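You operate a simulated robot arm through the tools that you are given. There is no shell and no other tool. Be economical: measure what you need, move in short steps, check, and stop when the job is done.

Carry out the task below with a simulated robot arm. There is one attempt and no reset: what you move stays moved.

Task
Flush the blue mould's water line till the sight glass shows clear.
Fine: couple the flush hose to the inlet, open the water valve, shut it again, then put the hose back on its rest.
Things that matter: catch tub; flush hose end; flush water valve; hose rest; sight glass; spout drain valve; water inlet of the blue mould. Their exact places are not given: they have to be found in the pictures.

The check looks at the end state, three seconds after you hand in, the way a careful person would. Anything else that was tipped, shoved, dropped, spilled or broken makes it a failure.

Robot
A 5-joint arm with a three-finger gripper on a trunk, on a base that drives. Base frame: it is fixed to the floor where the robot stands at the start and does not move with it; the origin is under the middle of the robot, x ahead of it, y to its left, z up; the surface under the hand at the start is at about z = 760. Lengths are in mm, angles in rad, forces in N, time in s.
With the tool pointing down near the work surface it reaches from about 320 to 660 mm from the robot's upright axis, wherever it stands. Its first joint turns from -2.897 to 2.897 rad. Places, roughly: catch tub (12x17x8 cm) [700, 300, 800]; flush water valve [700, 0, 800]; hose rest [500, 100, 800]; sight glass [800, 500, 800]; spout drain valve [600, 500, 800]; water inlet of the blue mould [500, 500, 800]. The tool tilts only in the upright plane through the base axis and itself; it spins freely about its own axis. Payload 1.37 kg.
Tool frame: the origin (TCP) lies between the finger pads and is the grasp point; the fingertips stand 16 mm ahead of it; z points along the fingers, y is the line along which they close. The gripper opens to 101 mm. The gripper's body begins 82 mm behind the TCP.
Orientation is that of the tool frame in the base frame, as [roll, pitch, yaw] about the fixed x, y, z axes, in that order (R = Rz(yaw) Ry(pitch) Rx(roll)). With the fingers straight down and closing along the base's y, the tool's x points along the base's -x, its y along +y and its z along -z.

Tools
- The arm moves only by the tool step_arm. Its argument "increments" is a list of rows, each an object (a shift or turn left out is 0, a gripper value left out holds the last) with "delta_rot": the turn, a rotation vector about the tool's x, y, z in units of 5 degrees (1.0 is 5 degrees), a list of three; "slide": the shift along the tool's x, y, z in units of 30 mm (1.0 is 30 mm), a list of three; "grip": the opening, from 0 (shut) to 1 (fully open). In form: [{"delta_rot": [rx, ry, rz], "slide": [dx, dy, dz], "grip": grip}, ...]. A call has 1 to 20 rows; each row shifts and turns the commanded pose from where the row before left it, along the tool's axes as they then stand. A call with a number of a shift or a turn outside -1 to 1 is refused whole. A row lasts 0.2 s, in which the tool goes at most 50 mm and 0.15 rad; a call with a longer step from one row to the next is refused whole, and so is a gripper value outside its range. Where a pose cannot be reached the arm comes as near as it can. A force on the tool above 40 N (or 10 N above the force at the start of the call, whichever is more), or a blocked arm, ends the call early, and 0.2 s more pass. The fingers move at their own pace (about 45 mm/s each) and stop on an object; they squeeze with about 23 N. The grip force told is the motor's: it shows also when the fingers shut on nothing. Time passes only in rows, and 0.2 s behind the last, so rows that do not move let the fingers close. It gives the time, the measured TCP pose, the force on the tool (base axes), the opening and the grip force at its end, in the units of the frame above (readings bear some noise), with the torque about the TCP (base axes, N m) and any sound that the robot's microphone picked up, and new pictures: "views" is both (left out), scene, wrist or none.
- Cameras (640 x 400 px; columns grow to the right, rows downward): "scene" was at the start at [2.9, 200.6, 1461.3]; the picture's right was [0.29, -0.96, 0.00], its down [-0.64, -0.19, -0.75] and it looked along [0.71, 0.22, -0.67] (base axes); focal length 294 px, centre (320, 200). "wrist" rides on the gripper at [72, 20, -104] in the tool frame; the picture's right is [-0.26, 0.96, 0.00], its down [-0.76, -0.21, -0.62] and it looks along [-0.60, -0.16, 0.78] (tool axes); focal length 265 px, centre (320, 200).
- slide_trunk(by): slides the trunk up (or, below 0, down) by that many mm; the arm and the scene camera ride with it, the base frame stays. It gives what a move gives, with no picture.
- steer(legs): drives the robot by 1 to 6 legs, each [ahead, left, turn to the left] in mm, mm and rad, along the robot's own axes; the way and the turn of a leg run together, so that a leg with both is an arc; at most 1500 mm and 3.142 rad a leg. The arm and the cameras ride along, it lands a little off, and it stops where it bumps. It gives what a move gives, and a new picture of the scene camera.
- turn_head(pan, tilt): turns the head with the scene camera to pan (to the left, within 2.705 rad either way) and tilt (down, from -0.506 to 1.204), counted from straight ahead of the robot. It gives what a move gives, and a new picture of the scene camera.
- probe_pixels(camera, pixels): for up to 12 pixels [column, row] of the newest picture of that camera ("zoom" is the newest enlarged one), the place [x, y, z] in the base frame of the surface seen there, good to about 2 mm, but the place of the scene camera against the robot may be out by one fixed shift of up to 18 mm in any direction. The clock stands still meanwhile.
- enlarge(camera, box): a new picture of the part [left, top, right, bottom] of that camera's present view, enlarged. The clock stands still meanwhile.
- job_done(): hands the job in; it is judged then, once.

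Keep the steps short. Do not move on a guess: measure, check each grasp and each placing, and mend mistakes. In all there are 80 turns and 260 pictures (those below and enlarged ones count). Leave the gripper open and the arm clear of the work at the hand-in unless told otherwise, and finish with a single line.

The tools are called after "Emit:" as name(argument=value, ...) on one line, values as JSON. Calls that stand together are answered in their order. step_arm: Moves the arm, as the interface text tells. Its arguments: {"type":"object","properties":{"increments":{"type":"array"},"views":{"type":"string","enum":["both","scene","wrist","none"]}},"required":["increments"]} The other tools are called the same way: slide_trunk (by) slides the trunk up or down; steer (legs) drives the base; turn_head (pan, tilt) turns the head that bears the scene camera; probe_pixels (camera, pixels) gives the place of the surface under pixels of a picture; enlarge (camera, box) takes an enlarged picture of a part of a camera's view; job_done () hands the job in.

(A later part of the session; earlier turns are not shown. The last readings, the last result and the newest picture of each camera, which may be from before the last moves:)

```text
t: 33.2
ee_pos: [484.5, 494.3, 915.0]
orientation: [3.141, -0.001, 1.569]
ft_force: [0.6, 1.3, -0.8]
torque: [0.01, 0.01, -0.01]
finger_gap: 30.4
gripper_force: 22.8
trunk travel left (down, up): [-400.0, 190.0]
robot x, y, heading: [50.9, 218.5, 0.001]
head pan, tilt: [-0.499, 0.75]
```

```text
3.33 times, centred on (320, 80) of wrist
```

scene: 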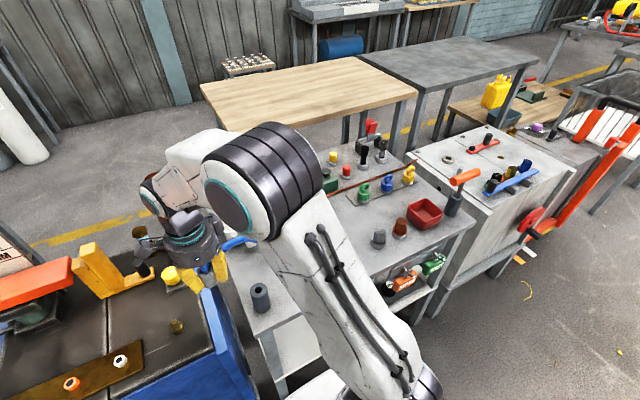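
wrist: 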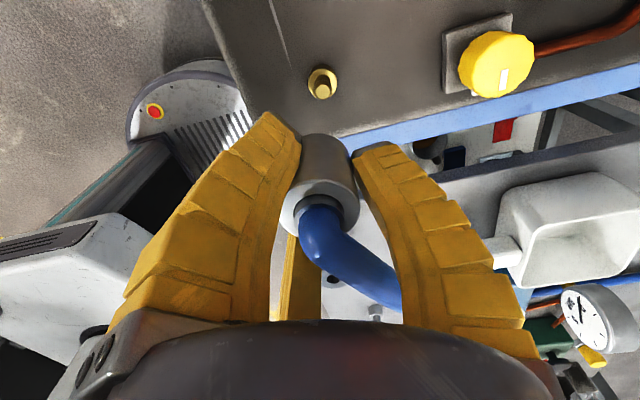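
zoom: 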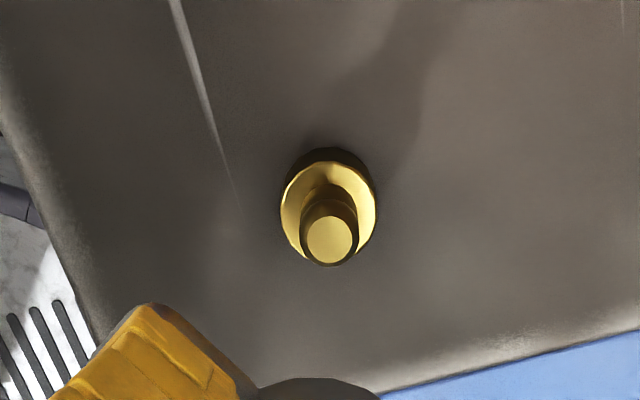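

Emit:
probe_pixels(camera="zoom", pixels=[[330, 240], [312, 240], [348, 240], [330, 222], [330, 256], [290, 205], [368, 205], [305, 180], [352, 180], [330, 170], [420, 200], [240, 250]])

Emit:
probe_pixels(camera="wrist", pixels=[[326, 150], [310, 160], [345, 160], [300, 230], [320, 215], [326, 140]])

```text
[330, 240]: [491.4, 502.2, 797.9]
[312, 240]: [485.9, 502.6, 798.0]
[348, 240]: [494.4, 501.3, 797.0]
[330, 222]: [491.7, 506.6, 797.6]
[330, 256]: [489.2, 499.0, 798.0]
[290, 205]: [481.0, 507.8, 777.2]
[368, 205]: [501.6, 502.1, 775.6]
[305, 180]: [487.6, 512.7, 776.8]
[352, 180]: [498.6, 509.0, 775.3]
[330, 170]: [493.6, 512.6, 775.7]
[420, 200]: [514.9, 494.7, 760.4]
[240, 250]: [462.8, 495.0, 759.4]
```

```text
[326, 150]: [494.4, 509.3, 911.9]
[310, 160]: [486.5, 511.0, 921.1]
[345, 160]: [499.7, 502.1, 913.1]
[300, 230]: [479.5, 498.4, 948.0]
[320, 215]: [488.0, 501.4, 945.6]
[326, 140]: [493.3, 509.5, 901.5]
```

The nipple is centred near (490.5, 502), top at z 797.5, base at z 776. The collar is near (484.5, 495). I shift +6 in x and +7 in y, then descend to about TCP z 840 and check the alignment.

Emit:
step_arm(increments=[{"slide": [0.23, 0.2, 0]}, {"slide": [0, 0, 0.8]}, {"slide": [0, 0, 0.8]}, {"slide": [0, 0, 0.8]}, {}, {}], views="wrist")

Emit:
enlarge(camera="wrist", box=[260, 60, 400, 240])

```text
t: 34.6
ee_pos: [491.0, 501.8, 843.7]
orientation: [-3.14, -0.001, 1.569]
ft_force: [-0.8, 0.1, -1.3]
torque: [0.01, -0.02, -0.02]
finger_gap: 30.6
gripper_force: 23.3
trunk travel left (down, up): [-400.0, 190.0]
robot x, y, heading: [49.7, 218.5, -0.0]
head pan, tilt: [-0.499, 0.75]
```

wrist: 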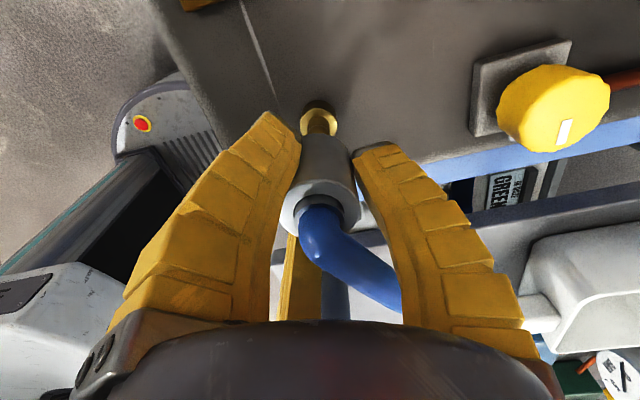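

```text
2.22 times, centred on (330, 150) of wrist
```

zoom: 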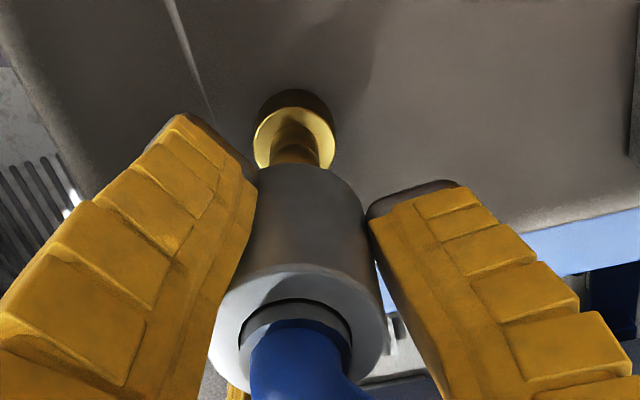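

Emit:
probe_pixels(camera="zoom", pixels=[[262, 180], [280, 172], [300, 168], [320, 172], [350, 190], [300, 210], [265, 130], [325, 130], [294, 107], [296, 145], [340, 300]])

```text
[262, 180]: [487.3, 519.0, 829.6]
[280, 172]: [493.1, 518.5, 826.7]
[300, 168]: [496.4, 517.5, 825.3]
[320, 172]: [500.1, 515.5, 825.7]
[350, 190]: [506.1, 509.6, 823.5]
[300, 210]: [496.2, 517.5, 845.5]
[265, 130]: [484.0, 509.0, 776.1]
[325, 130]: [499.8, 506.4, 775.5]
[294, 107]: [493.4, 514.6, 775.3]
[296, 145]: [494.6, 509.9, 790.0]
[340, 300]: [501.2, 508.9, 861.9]
```

The collar is centred at about (491, 502), within 1 mm of the nipple. I lower it slowly while watching the force.

Emit:
step_arm(increments=[{"slide": [0, 0, 0.25]}, {"slide": [0, 0, 0.25]}, {"slide": [0, 0, 0.2]}, {"slide": [0, 0, 0.2]}, {"slide": [0, 0, 0.15]}, {"slide": [0, 0, 0.15]}, {}], views="wrist")

Emit:
enlarge(camera="wrist", box=[260, 60, 400, 240])

```text
t: 36.2
ee_pos: [490.9, 500.9, 808.5]
orientation: [3.141, 0.001, 1.57]
ft_force: [-0.5, -0.6, -1.3]
torque: [0.0, -0.01, 0.02]
finger_gap: 30.5
gripper_force: 23.1
trunk travel left (down, up): [-400.0, 190.0]
robot x, y, heading: [49.9, 215.9, -0.001]
head pan, tilt: [-0.499, 0.75]
```

wrist: 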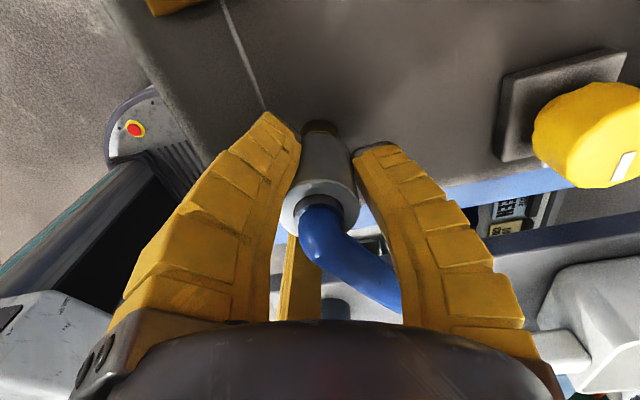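

```text
2.22 times, centred on (330, 150) of wrist
```

zoom: 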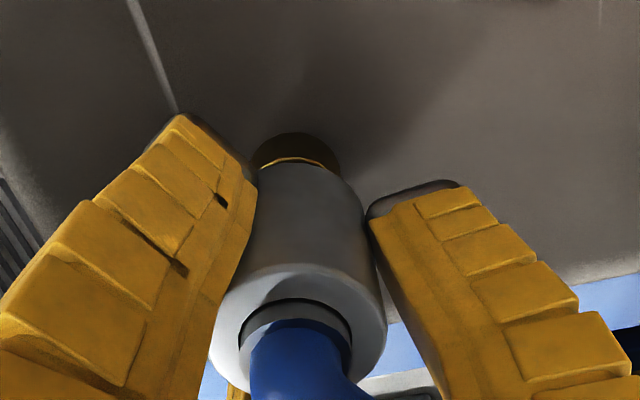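

It is sliding over the nipple with no force. I continue in small steps until it seats.

Emit:
step_arm(increments=[{"slide": [0, 0, 0.1]}, {"slide": [0, 0, 0.1]}, {}], views="wrist")

Emit:
enlarge(camera="wrist", box=[270, 90, 390, 210])

```text
t: 37.0
ee_pos: [491.3, 501.3, 802.1]
orientation: [-3.139, 0.0, 1.568]
ft_force: [0.6, -0.4, -1.4]
torque: [-0.01, -0.03, 0.01]
finger_gap: 30.6
gripper_force: 23.1
trunk travel left (down, up): [-400.0, 190.0]
robot x, y, heading: [47.1, 218.2, -0.004]
head pan, tilt: [-0.499, 0.75]
```

wrist: 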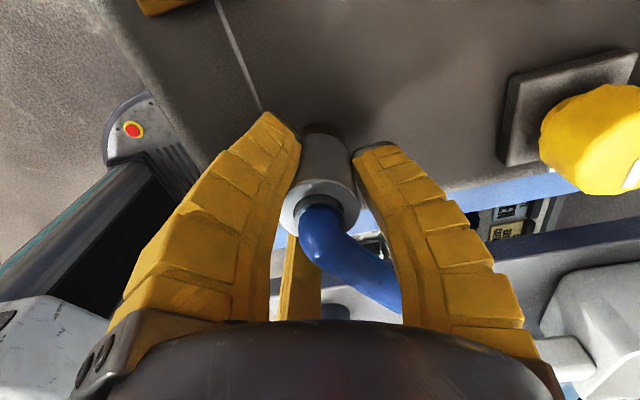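

```text
3.33 times, centred on (330, 150) of wrist
```

zoom: 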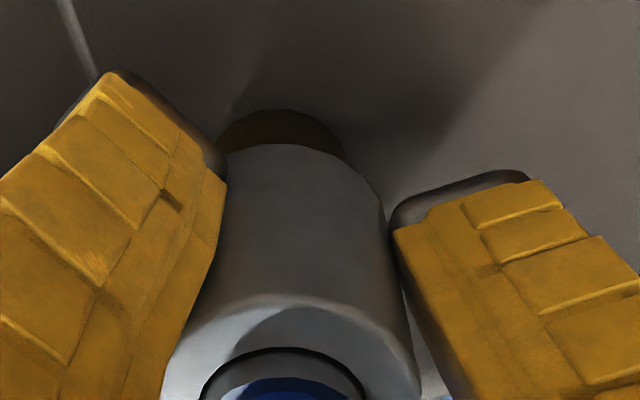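

Almost at the base, and still no force. I press on in tiny steps.

Emit:
step_arm(increments=[{"slide": [0, 0, 0.06]}, {"slide": [0, 0, 0.06]}, {}], views="none")

Emit:
step_arm(increments=[{"slide": [0, 0, 0.06]}, {"slide": [0, 0, 0.06]}, {}], views="wrist")

Emit:
enlarge(camera="wrist", box=[270, 90, 390, 210])

```text
t: 37.8
ee_pos: [490.5, 502.2, 799.4]
orientation: [3.138, -0.001, 1.57]
ft_force: [-0.5, 5.1, 7.8]
torque: [0.1, 0.02, -0.02]
finger_gap: 32.0
gripper_force: 23.5
trunk travel left (down, up): [-400.0, 190.0]
robot x, y, heading: [47.6, 217.8, -0.002]
head pan, tilt: [-0.499, 0.75]
```

```text
t: 38.6
ee_pos: [489.6, 502.7, 796.1]
orientation: [3.138, -0.003, 1.57]
ft_force: [2.0, 10.0, 19.2]
torque: [0.22, -0.03, -0.1]
finger_gap: 36.1
gripper_force: 22.6
trunk travel left (down, up): [-400.0, 190.0]
robot x, y, heading: [51.4, 219.3, -0.003]
head pan, tilt: [-0.499, 0.75]
```

wrist: 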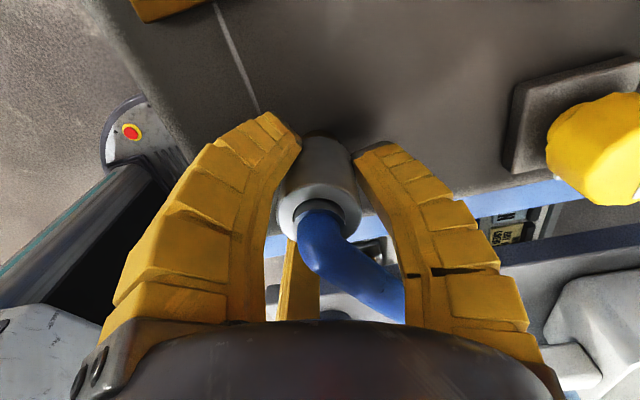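

```text
3.33 times, centred on (330, 150) of wrist
```

zoom: 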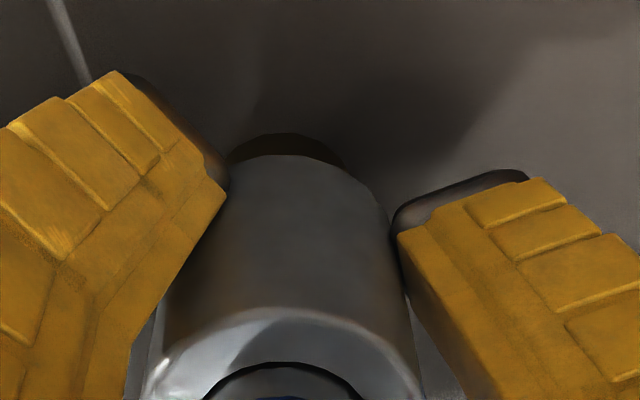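

It has seated at TCP z≈799, with 19 N downward and the base ring touching. I ease off 3 mm, open, rise and check.

Emit:
step_arm(increments=[{"slide": [0, 0, -0.1]}, {"grip": 1.0}, {}, {}, {}, {}, {"slide": [0, 0, -0.7]}, {"slide": [0, 0, -0.9]}, {"slide": [0, 0, -0.9]}, {"slide": [0, 0, -0.9]}, {}], views="both")

Emit:
enlarge(camera="wrist", box=[250, 40, 430, 220])

```text
t: 41.0
ee_pos: [490.8, 500.2, 901.5]
orientation: [3.14, 0.0, 1.57]
ft_force: [-0.2, -0.2, 0.2]
torque: [-0.03, -0.02, 0.0]
finger_gap: 100.3
gripper_force: 0.1
trunk travel left (down, up): [-400.0, 190.0]
robot x, y, heading: [51.1, 220.2, 0.002]
head pan, tilt: [-0.499, 0.75]
```

scene: 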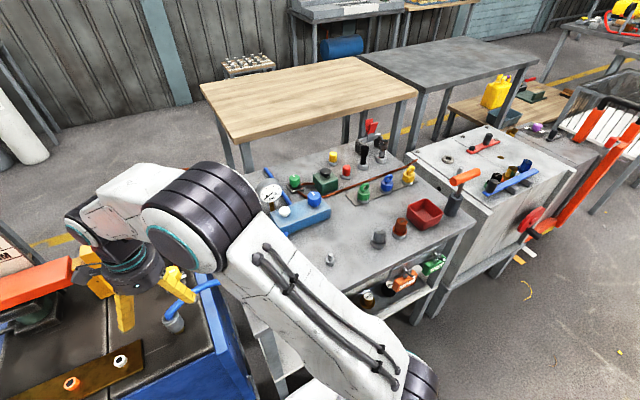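
wrist: 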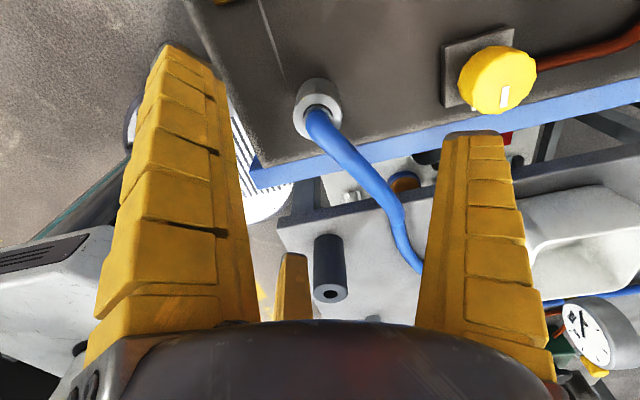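

```text
2.22 times, centred on (340, 130) of wrist
```

zoom: 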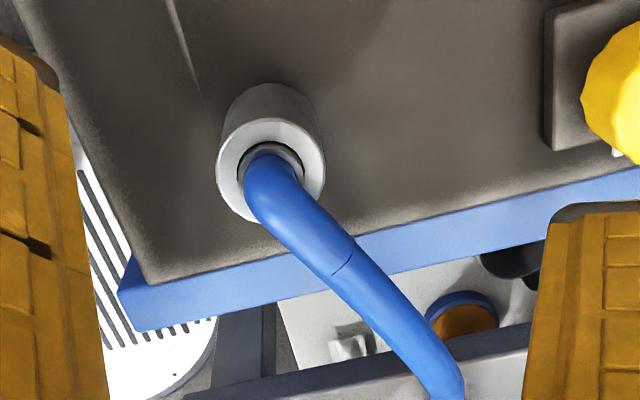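

It is coupled and upright. Now I'll measure the yellow drain knob.

Emit:
enlarge(camera="wrist", box=[430, 10, 560, 130])

Emit:
probe_pixels(camera="wrist", pixels=[[497, 50], [462, 80], [480, 70], [520, 62], [530, 80], [510, 80], [505, 97], [490, 95], [500, 112], [450, 60], [490, 80], [500, 68]])

```text
3.33 times, centred on (495, 70) of wrist
```

zoom: 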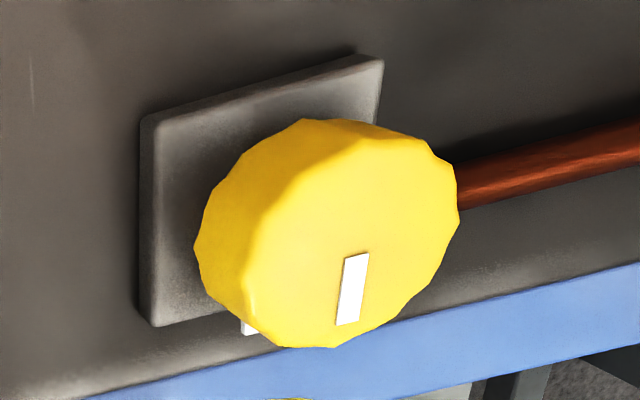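

```text
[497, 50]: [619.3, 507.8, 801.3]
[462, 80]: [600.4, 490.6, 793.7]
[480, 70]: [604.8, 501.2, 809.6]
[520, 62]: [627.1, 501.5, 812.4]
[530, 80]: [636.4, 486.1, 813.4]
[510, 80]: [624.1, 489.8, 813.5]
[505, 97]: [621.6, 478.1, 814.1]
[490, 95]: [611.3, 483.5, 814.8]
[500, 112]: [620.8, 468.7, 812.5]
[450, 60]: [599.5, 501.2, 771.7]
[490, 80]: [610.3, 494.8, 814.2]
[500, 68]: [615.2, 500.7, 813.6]
```

The knob is centred near (618.5, 487), radius 19, top at z 814. I'll turn the head to measure the neighbouring spout riser and black cylinder before going in.

Emit:
turn_head(pan=0.25, tilt=0.8)

Emit:
enlarge(camera="scene", box=[220, 80, 460, 260])

```text
t: 42.1
ee_pos: [491.3, 500.0, 901.2]
orientation: [-3.141, 0.0, 1.57]
ft_force: [-0.1, -0.4, -0.3]
torque: [0.03, 0.03, 0.01]
finger_gap: 100.7
gripper_force: 0.0
trunk travel left (down, up): [-400.0, 190.0]
robot x, y, heading: [53.3, 221.7, 0.005]
head pan, tilt: [0.25, 0.799]
```

scene: 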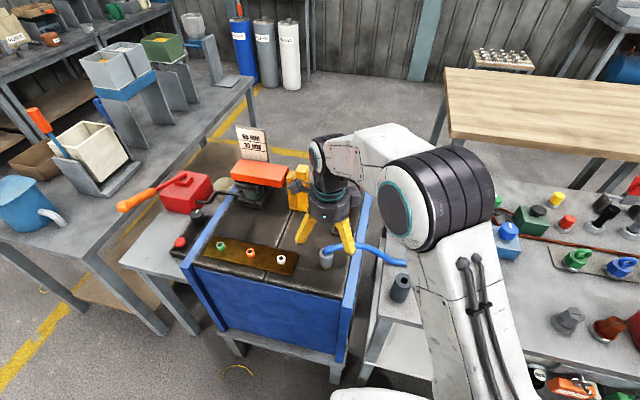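

```text
2.22 times, centred on (340, 170) of scene
```

zoom: 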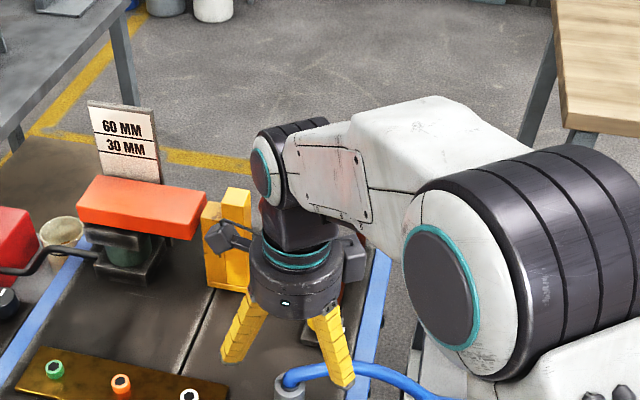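

The arm blocks the view. I move it aside to y≈330 and look again.

Emit:
step_arm(increments=[{"slide": [0, 0, -0.8]}, {"slide": [-1, 0, 0]}, {"slide": [-1, 0, 0]}, {"slide": [-1, 0, 0]}, {"slide": [-1, 0, 0]}, {"slide": [-1, 0, 0]}, {"slide": [-1, 0, 0]}, {"slide": [-1, 0, 0]}, {"slide": [-1, 0, 0]}, {}], views="scene")

Emit:
enlarge(camera="scene", box=[230, 120, 430, 280])

```text
t: 44.3
ee_pos: [488.7, 260.7, 923.5]
orientation: [3.141, -0.001, 1.568]
ft_force: [0.4, -1.0, 0.4]
torque: [-0.02, 0.02, -0.02]
finger_gap: 100.5
gripper_force: 0.1
trunk travel left (down, up): [-400.0, 190.0]
robot x, y, heading: [49.2, 220.2, -0.001]
head pan, tilt: [0.25, 0.799]
```

scene: 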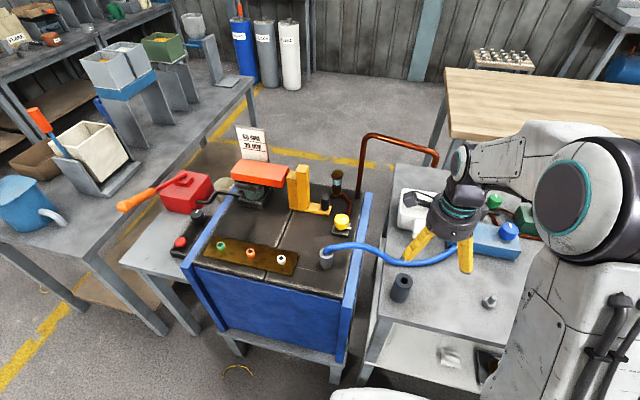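

```text
2.50 times, centred on (330, 200) of scene
```

zoom: 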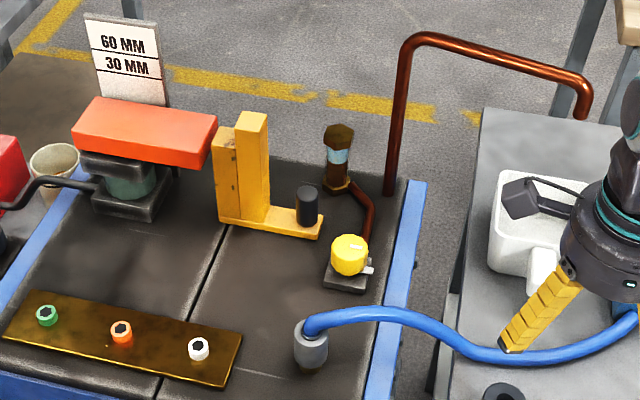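

Emit:
probe_pixels(camera="zoom", pixels=[[390, 185], [400, 80], [307, 190], [307, 215], [320, 228], [348, 243], [338, 132], [338, 158], [312, 330], [255, 120], [345, 178], [580, 110]])

Emit:
enlarge(camera="scene", box=[310, 155, 380, 245])

```text
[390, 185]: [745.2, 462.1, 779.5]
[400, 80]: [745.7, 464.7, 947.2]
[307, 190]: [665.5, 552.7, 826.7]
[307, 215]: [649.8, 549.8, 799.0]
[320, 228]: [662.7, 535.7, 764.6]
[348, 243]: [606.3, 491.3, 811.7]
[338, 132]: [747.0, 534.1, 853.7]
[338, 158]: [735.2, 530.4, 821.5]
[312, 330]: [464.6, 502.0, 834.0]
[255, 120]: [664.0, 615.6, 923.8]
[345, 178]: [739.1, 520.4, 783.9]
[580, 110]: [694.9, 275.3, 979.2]
```

```text
4.44 times, centred on (345, 200) of scene
```

zoom: 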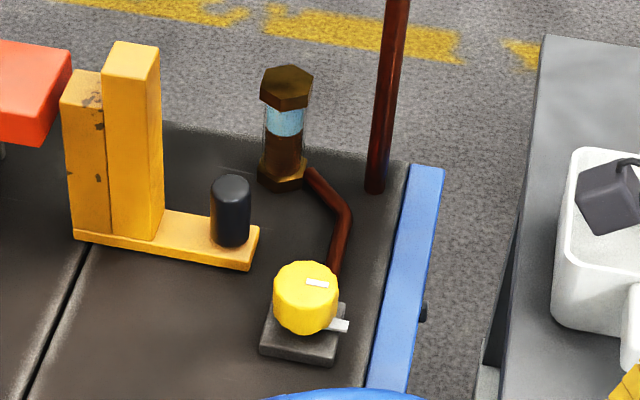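

The clearances are fine (riser about 140 mm away, black cylinder about 87 mm). I move over the knob with the gripper opened to 60 mm and check the centring from above.

Emit:
step_arm(increments=[{"slide": [0.94, 0.54, 0], "grip": 0.62}, {"slide": [0.94, 0.54, 0]}, {"slide": [0.94, 0.54, 0]}, {"slide": [0.94, 0.54, 0]}, {"slide": [0.94, 0.54, 0]}, {"slide": [0.94, 0.54, 0]}, {"slide": [0.94, 0.54, 0]}, {"slide": [0.94, 0.54, 0]}, {"slide": [0, 0, 0.7]}, {"slide": [0, 0, 0.7]}, {}], views="both")

Emit:
enlarge(camera="wrist", box=[230, 60, 410, 240])

```text
t: 46.7
ee_pos: [618.1, 486.8, 881.9]
orientation: [3.141, 0.0, 1.569]
ft_force: [0.7, -0.2, -0.3]
torque: [-0.01, 0.0, -0.01]
finger_gap: 65.7
gripper_force: 2.5
trunk travel left (down, up): [-400.0, 190.0]
robot x, y, heading: [55.6, 219.0, -0.006]
head pan, tilt: [0.25, 0.799]
```

scene: 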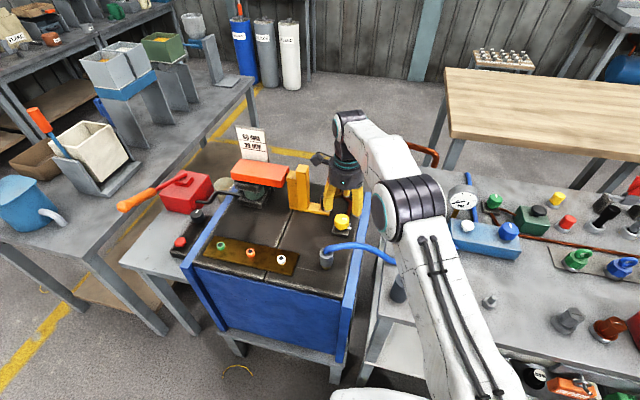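
wrist: 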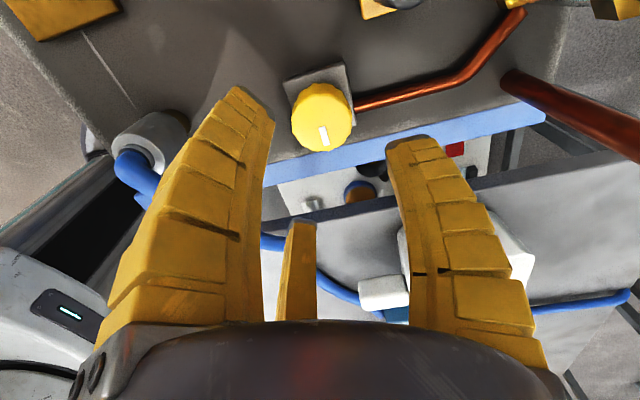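

```text
2.22 times, centred on (320, 150) of wrist
```

zoom: 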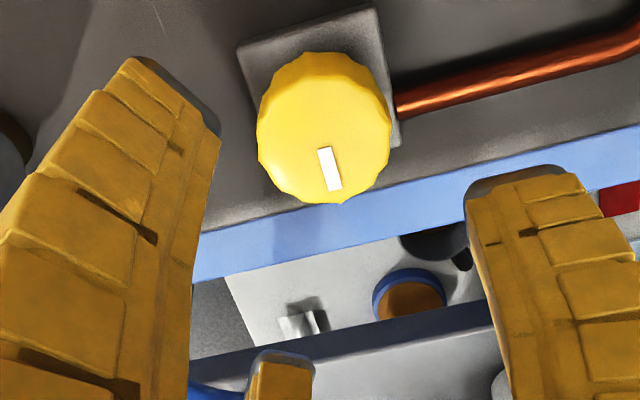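

Emit:
probe_pixels(camera="zoom", pixels=[[262, 160], [272, 90], [320, 60], [370, 90], [388, 140], [375, 180], [340, 198], [290, 190], [325, 130], [326, 150], [334, 185], [390, 60]])

```text
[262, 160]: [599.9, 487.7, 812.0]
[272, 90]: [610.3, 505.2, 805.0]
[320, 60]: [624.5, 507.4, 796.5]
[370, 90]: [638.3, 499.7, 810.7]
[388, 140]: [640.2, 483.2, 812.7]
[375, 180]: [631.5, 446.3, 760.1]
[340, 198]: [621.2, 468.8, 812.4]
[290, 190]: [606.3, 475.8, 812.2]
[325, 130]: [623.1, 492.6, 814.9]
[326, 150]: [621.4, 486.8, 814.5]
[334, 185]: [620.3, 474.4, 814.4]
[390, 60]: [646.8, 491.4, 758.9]
```

The knob centre is (620, 488), radius 20, with the mark along -y. I descend to TCP z≈804 and close on it.

Emit:
step_arm(increments=[{"slide": [0.04, 0.06, 0]}, {"slide": [0, 0, 0.65]}, {"slide": [0, 0, 0.65]}, {"slide": [0, 0, 0.65]}, {"slide": [0, 0, 0.65]}, {}, {"grip": 0.2}, {}, {}, {}, {}], views="wrist")

```text
t: 49.1
ee_pos: [620.2, 488.1, 806.1]
orientation: [-3.141, -0.002, 1.57]
ft_force: [-4.6, 1.1, 5.2]
torque: [-0.07, 0.21, 0.03]
finger_gap: 36.0
gripper_force: 28.1
trunk travel left (down, up): [-400.0, 190.0]
robot x, y, heading: [51.2, 223.8, -0.002]
head pan, tilt: [0.25, 0.799]
```

wrist: 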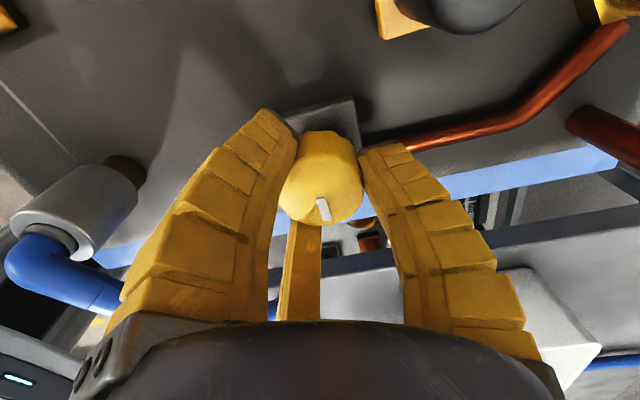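

Gripped. I test the stop by turning 15° counter-clockwise (opening sense) and watching the torque and the mark.

Emit:
step_arm(increments=[{"delta_rot": [0, 0, -1]}, {"delta_rot": [0, 0, -1]}, {"delta_rot": [0, 0, -1]}, {}], views="wrist")

Emit:
enlarge(camera="wrist", box=[250, 80, 410, 240])

```text
t: 50.1
ee_pos: [619.7, 488.5, 805.9]
orientation: [3.14, 0.001, 1.832]
ft_force: [-7.6, 3.9, 9.4]
torque: [0.03, 0.03, 0.0]
finger_gap: 36.1
gripper_force: 28.4
trunk travel left (down, up): [-400.0, 190.0]
robot x, y, heading: [50.7, 218.6, -0.004]
head pan, tilt: [0.25, 0.799]
```

wrist: 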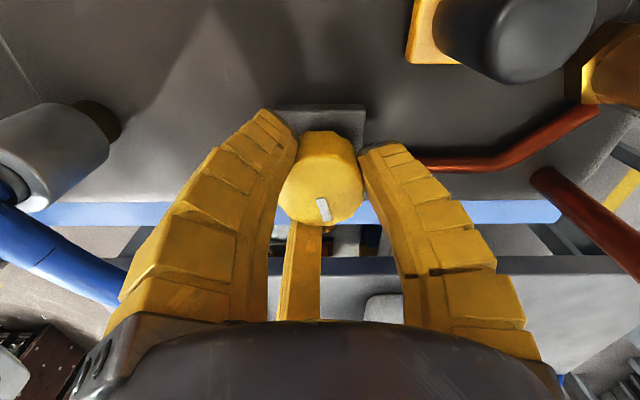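

```text
2.50 times, centred on (330, 160) of wrist
```

zoom: 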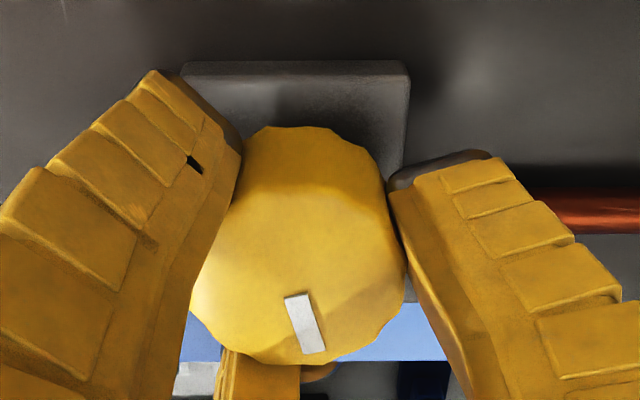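

The knob turned freely counter-clockwise. I turn back and 10° past the original position, to see whether that was the closed stop.

Emit:
step_arm(increments=[{"delta_rot": [0, 0, 1]}, {"delta_rot": [0, 0, 1]}, {"delta_rot": [0, 0, 1]}, {"delta_rot": [0, 0, 0.7]}, {"delta_rot": [0, 0, 0.7]}, {"delta_rot": [0, 0, 0.6]}, {}], views="wrist")

Emit:
enlarge(camera="wrist", box=[250, 80, 410, 240])

```text
t: 51.7
ee_pos: [620.0, 488.1, 804.1]
orientation: [-3.14, 0.001, 1.395]
ft_force: [-7.5, 4.6, 5.3]
torque: [0.01, 0.09, 0.21]
finger_gap: 36.0
gripper_force: 28.1
trunk travel left (down, up): [-400.0, 190.0]
robot x, y, heading: [48.0, 218.0, 0.001]
head pan, tilt: [0.25, 0.799]
```

wrist: 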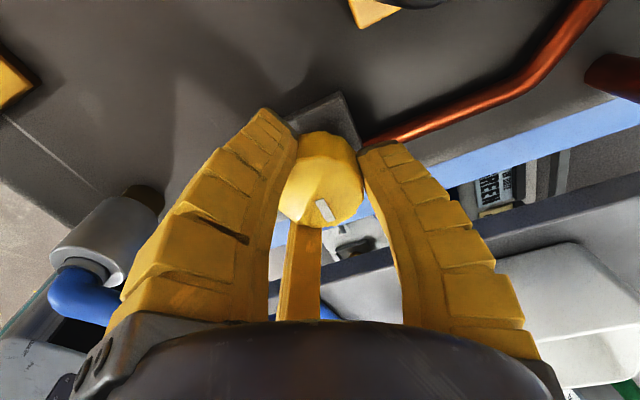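

```text
2.50 times, centred on (330, 160) of wrist
```

zoom: 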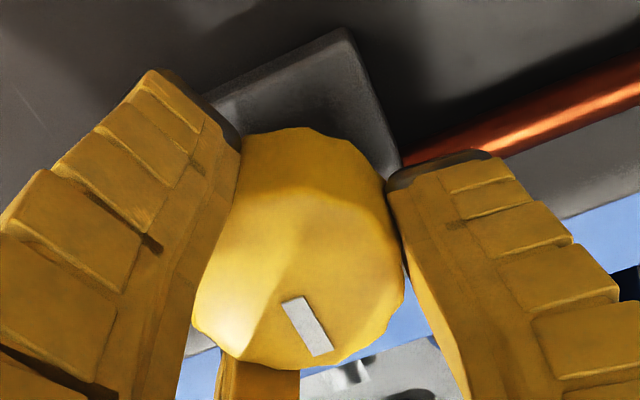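

It is blocked clockwise: torque rose to 0.21 and the knob slipped against the fingers. So it stood at its clockwise stop, which means shut. I open the drain counter-clockwise by about 95°.

Emit:
step_arm(increments=[{"delta_rot": [0, 0, -1]}, {"delta_rot": [0, 0, -1]}, {"delta_rot": [0, 0, -1]}, {"delta_rot": [0, 0, -1]}, {"delta_rot": [0, 0, -1]}, {"delta_rot": [0, 0, -1]}, {"delta_rot": [0, 0, -1]}, {"delta_rot": [0, 0, -1]}, {"delta_rot": [0, 0, -1]}, {"delta_rot": [0, 0, -1]}, {"delta_rot": [0, 0, -1]}, {"delta_rot": [0, 0, -1]}, {"delta_rot": [0, 0, -1]}, {"delta_rot": [0, 0, -1]}, {"delta_rot": [0, 0, -1]}, {"delta_rot": [0, 0, -1]}, {"delta_rot": [0, 0, -1]}, {"delta_rot": [0, 0, -1]}, {}], views="wrist")

Emit:
enlarge(camera="wrist", box=[250, 80, 410, 240])

```text
t: 55.7
ee_pos: [621.6, 488.7, 804.7]
orientation: [-3.139, -0.001, 2.967]
ft_force: [-9.4, 6.4, 1.8]
torque: [0.04, 0.01, -0.07]
finger_gap: 35.5
gripper_force: 27.8
trunk travel left (down, up): [-400.0, 190.0]
robot x, y, heading: [50.8, 219.9, -0.006]
head pan, tilt: [0.25, 0.799]
```

wrist: 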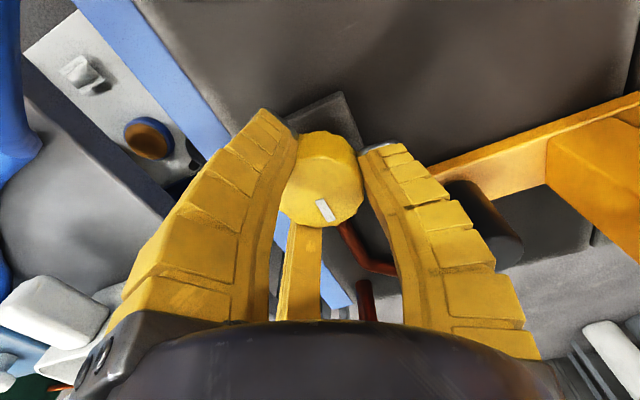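

```text
2.50 times, centred on (330, 160) of wrist
```

zoom: 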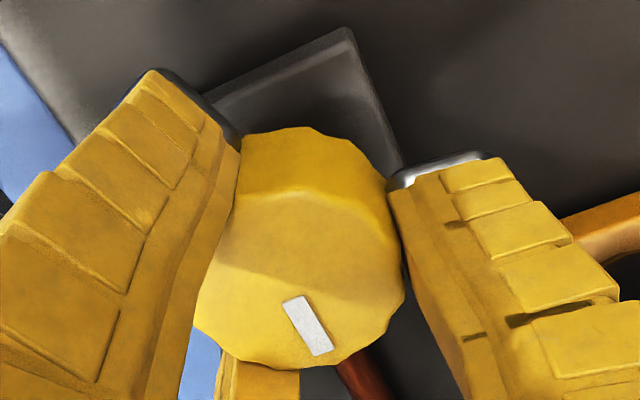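

The drain knob has turned 90° counter-clockwise and its mark now lies along the pipe. I release, rise, square up the tool and back away.

Emit:
step_arm(increments=[{"grip": 0.62}, {}, {}, {"slide": [0, 0, -0.6]}, {"slide": [0, 0, -1]}, {"slide": [0, 0, -1]}, {"slide": [0, 0, -1]}, {"slide": [0, 0, -0.6]}, {"delta_rot": [0, 0, -1]}, {"delta_rot": [0, 0, -1]}, {"slide": [0.8, 0, 0]}, {"slide": [0.8, 0, 0]}, {"slide": [0.8, 0, 0]}, {}], views="both")

Emit:
enlarge(camera="wrist", box=[240, 60, 440, 240])

```text
t: 58.7
ee_pos: [549.7, 488.4, 931.2]
orientation: [3.141, -0.001, 3.141]
ft_force: [0.1, 0.3, 0.2]
torque: [0.01, 0.0, -0.06]
finger_gap: 65.7
gripper_force: 1.9
trunk travel left (down, up): [-400.0, 190.0]
robot x, y, heading: [51.3, 221.9, -0.003]
head pan, tilt: [0.25, 0.799]
```

scene: 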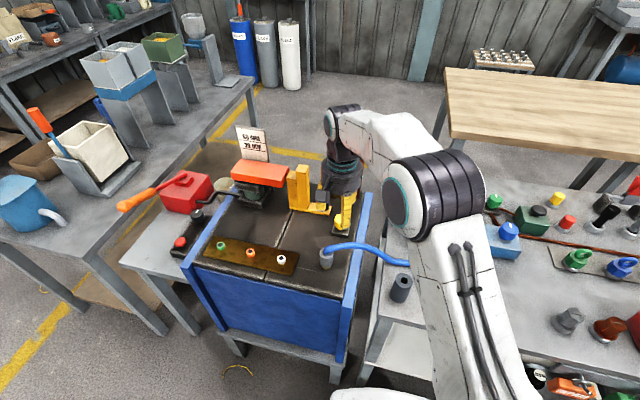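
wrist: 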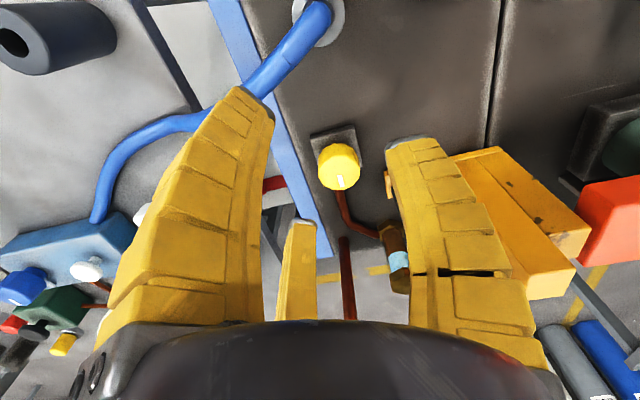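

```text
2.22 times, centred on (340, 150) of wrist
```

zoom: 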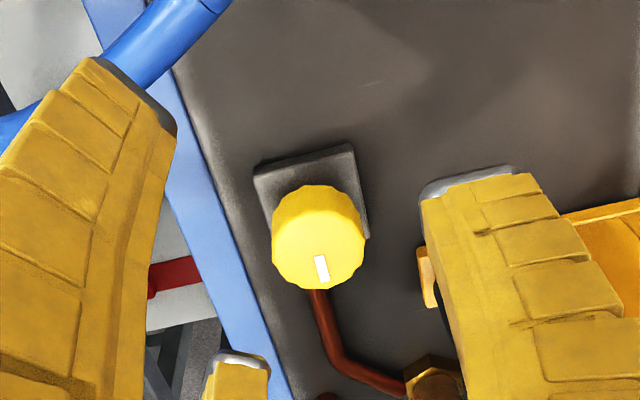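

The drain is open. On the way I stop at y≈300 to verify the tub sits under the spout mouth.

Emit:
step_arm(increments=[{"slide": [0, -1, 0]}, {"slide": [0, -1, 0]}, {"slide": [0, -1, 0]}, {"slide": [0, -1, 0]}, {"slide": [0, -1, 0]}, {"slide": [0, -1, 0]}, {}], views="wrist")

Emit:
enlarge(camera="wrist", box=[200, 60, 440, 320])

```text
t: 60.3
ee_pos: [549.5, 307.2, 929.9]
orientation: [3.141, -0.001, 3.139]
ft_force: [-1.0, 0.0, 0.2]
torque: [0.01, 0.01, 0.0]
finger_gap: 66.1
gripper_force: 2.9
trunk travel left (down, up): [-400.0, 190.0]
robot x, y, heading: [51.4, 218.9, -0.001]
head pan, tilt: [0.25, 0.799]
```

wrist: 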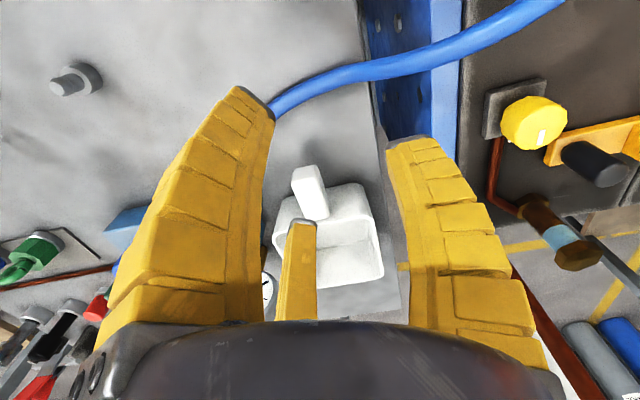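

```text
1.54 times, centred on (320, 190) of wrist
```

zoom: 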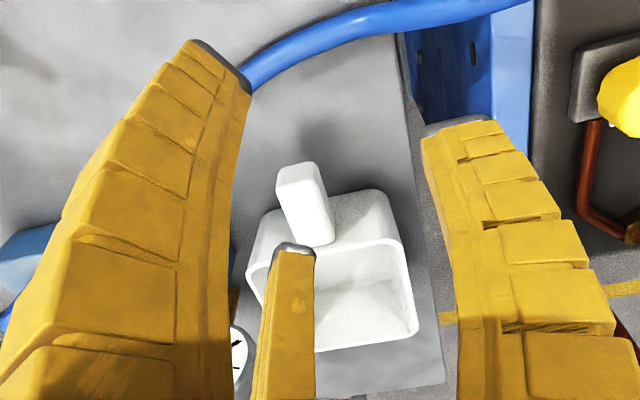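

Emit:
probe_pixels(camera="zoom", pixels=[[252, 280], [395, 242], [414, 330], [325, 350], [310, 175], [350, 320], [370, 190], [330, 242]])

Emit:
turn_head(pan=0.0, tilt=0.7)

Emit:
enlarge(camera="scene", box=[120, 80, 360, 260])

```text
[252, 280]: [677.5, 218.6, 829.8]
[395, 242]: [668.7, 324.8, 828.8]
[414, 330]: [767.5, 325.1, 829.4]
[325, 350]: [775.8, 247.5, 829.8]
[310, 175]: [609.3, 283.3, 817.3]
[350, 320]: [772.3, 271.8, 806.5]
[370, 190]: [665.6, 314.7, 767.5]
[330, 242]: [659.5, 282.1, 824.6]
```

```text
t: 61.1
ee_pos: [548.8, 306.3, 929.2]
orientation: [3.14, 0.0, 3.14]
ft_force: [-0.8, 0.3, -0.9]
torque: [0.0, 0.02, -0.01]
finger_gap: 65.8
gripper_force: 2.7
trunk travel left (down, up): [-400.0, 190.0]
robot x, y, heading: [52.3, 220.1, 0.003]
head pan, tilt: [0.0, 0.7]
```

scene: 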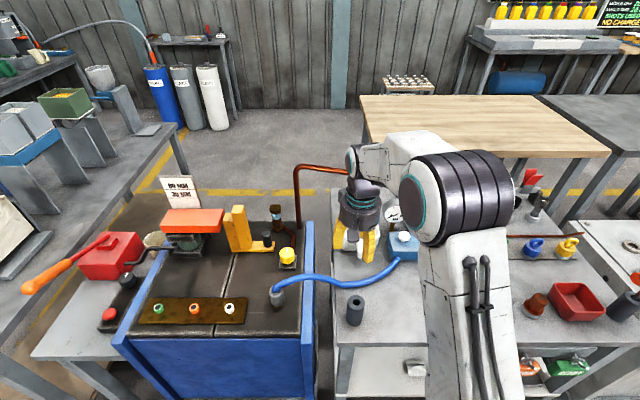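

```text
2.22 times, centred on (240, 170) of scene
```

zoom: 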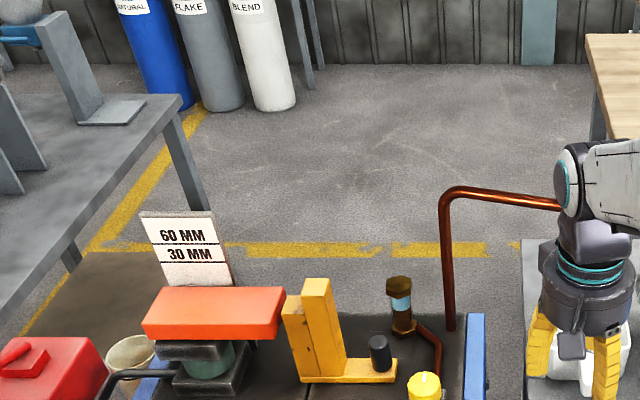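

The tub rim spans x 665–775 and y 217–325, and the spout mouth is at about (711, 268), so it is under. I continue to the blue water valve.

Emit:
step_arm(increments=[{"slide": [0, -0.97, 0]}, {"slide": [0, -0.97, 0]}, {"slide": [0, -0.97, 0]}, {"slide": [0, -0.97, 0]}, {"slide": [0, -0.97, 0]}, {"slide": [0, -0.97, 0]}, {"slide": [0, -0.97, 0]}, {"slide": [0, -0.97, 0]}, {}], views="wrist")

Emit:
enlarge(camera="wrist", box=[260, 140, 420, 280])

```text
t: 63.1
ee_pos: [548.8, 74.6, 930.9]
orientation: [-3.141, 0.001, 3.14]
ft_force: [0.9, 0.1, -0.8]
torque: [0.01, 0.0, -0.03]
finger_gap: 66.0
gripper_force: 2.6
trunk travel left (down, up): [-400.0, 190.0]
robot x, y, heading: [54.3, 218.6, 0.002]
head pan, tilt: [0.0, 0.7]
```

wrist: 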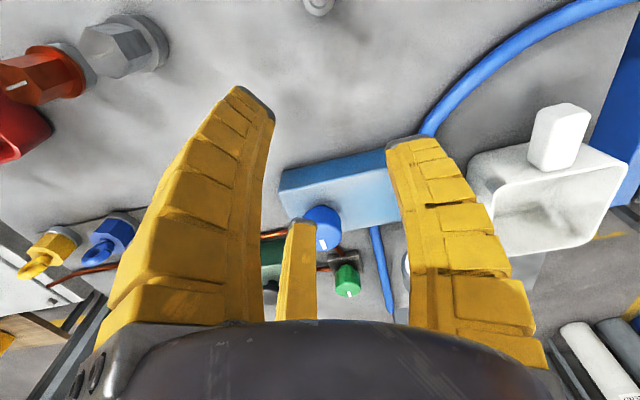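

```text
2.86 times, centred on (340, 210) of wrist
```

zoom: 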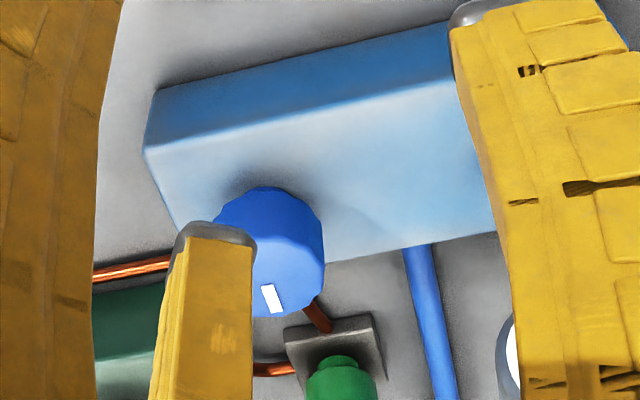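

Emit:
probe_pixels(camera="zoom", pixels=[[268, 190], [270, 225], [320, 225], [318, 290], [270, 240], [272, 300], [295, 310], [290, 260], [220, 218], [400, 180]])

Emit:
step_arm(increments=[{"slide": [-1, -0.4, 0]}, {"slide": [-1, -0.4, 0]}, {}], views="wrist")

Emit:
enlarge(camera="wrist", box=[240, 80, 420, 240])

```text
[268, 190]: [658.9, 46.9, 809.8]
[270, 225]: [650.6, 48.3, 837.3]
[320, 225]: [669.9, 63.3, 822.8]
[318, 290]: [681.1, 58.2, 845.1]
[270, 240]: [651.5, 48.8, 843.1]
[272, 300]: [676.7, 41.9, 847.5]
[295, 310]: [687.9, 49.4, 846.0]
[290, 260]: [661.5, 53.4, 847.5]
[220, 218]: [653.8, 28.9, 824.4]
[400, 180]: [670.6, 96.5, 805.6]
```

```text
t: 63.9
ee_pos: [608.9, 50.2, 930.0]
orientation: [3.141, 0.001, 3.139]
ft_force: [-0.7, 0.5, 0.7]
torque: [0.0, -0.02, 0.0]
finger_gap: 65.9
gripper_force: 2.5
trunk travel left (down, up): [-400.0, 190.0]
robot x, y, heading: [55.7, 222.8, -0.004]
head pan, tilt: [0.0, 0.7]
```

wrist: 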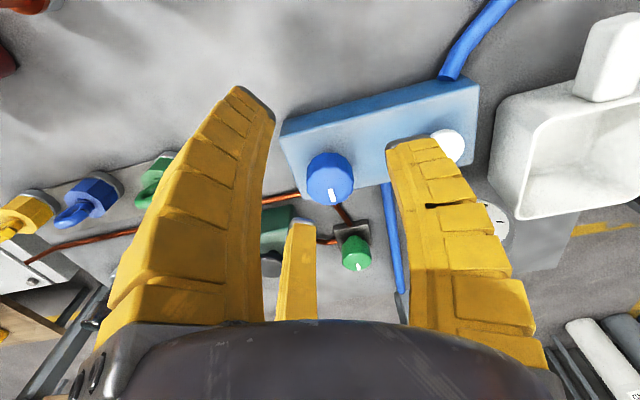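

```text
2.50 times, centred on (330, 160) of wrist
```

zoom: 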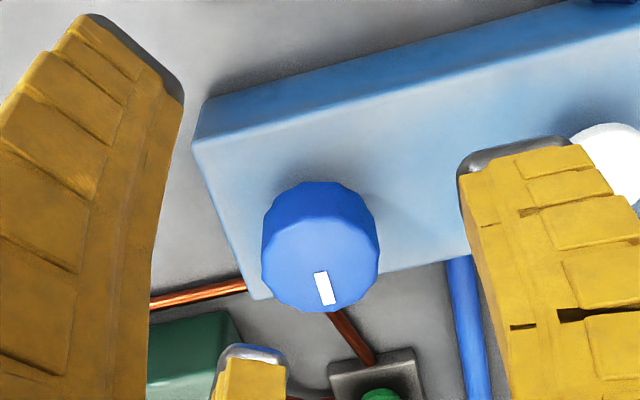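

Emit:
probe_pixels(camera="zoom", pixels=[[264, 250], [377, 240], [320, 190], [320, 222], [320, 270], [326, 300], [290, 295], [365, 290], [280, 195], [360, 195], [420, 200], [605, 160]])

```text
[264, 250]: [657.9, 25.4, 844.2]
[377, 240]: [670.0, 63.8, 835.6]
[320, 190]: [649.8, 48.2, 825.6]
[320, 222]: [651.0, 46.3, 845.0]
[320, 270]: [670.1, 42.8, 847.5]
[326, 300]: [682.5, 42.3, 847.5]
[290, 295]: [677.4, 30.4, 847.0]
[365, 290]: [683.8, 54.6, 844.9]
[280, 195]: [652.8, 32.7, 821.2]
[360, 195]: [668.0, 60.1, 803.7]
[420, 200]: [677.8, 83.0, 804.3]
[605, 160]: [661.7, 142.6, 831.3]
```

The blue knob centre is (669, 44.5), radius 19, top at z 847.5. I move over it, descend to TCP z≈838 and close.

Emit:
step_arm(increments=[{"slide": [-1, -0.1, 0]}, {"slide": [-1, -0.1, 0]}, {"slide": [0, 0, 0.8]}, {"slide": [0, 0, 0.8]}, {"slide": [0, 0, 0.8]}, {"slide": [0, 0, 0.65]}, {}, {"grip": 0.2}, {}, {}, {}, {}], views="both")

Emit:
enlarge(camera="wrist", box=[250, 80, 410, 240])

Emit:
enlarge(camera="scene", box=[220, 150, 460, 310])

```text
t: 66.5
ee_pos: [670.8, 45.2, 839.0]
orientation: [-3.141, 0.004, 3.14]
ft_force: [11.9, -9.5, 3.1]
torque: [-0.07, -0.16, 0.02]
finger_gap: 40.3
gripper_force: 16.0
trunk travel left (down, up): [-400.0, 190.0]
robot x, y, heading: [50.4, 216.9, -0.001]
head pan, tilt: [0.0, 0.7]
```

scene: 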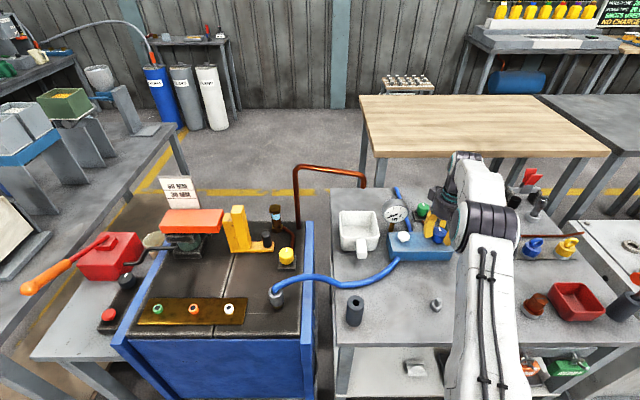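
wrist: 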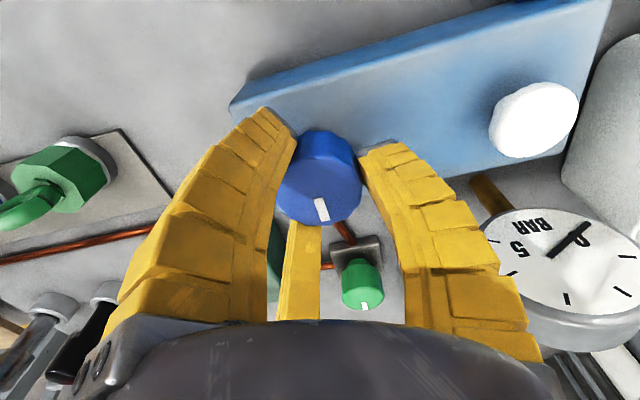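

```text
2.50 times, centred on (330, 160) of wrist
```

zoom: 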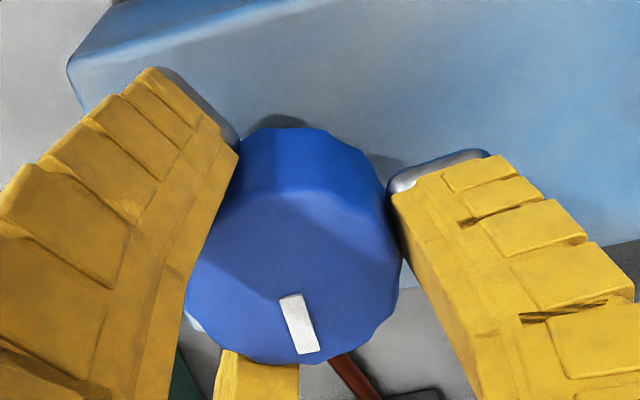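

```text
2.50 times, centred on (340, 230) of scene
```

zoom: 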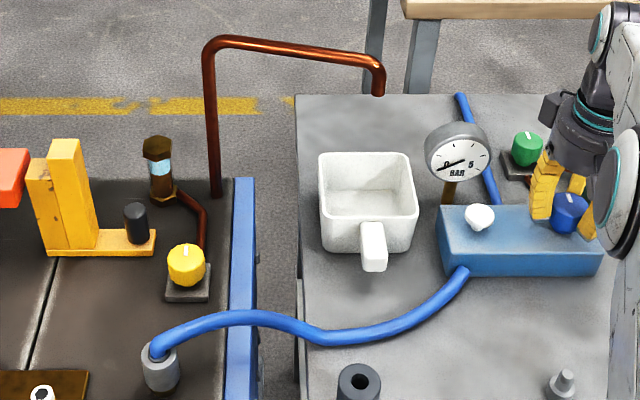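

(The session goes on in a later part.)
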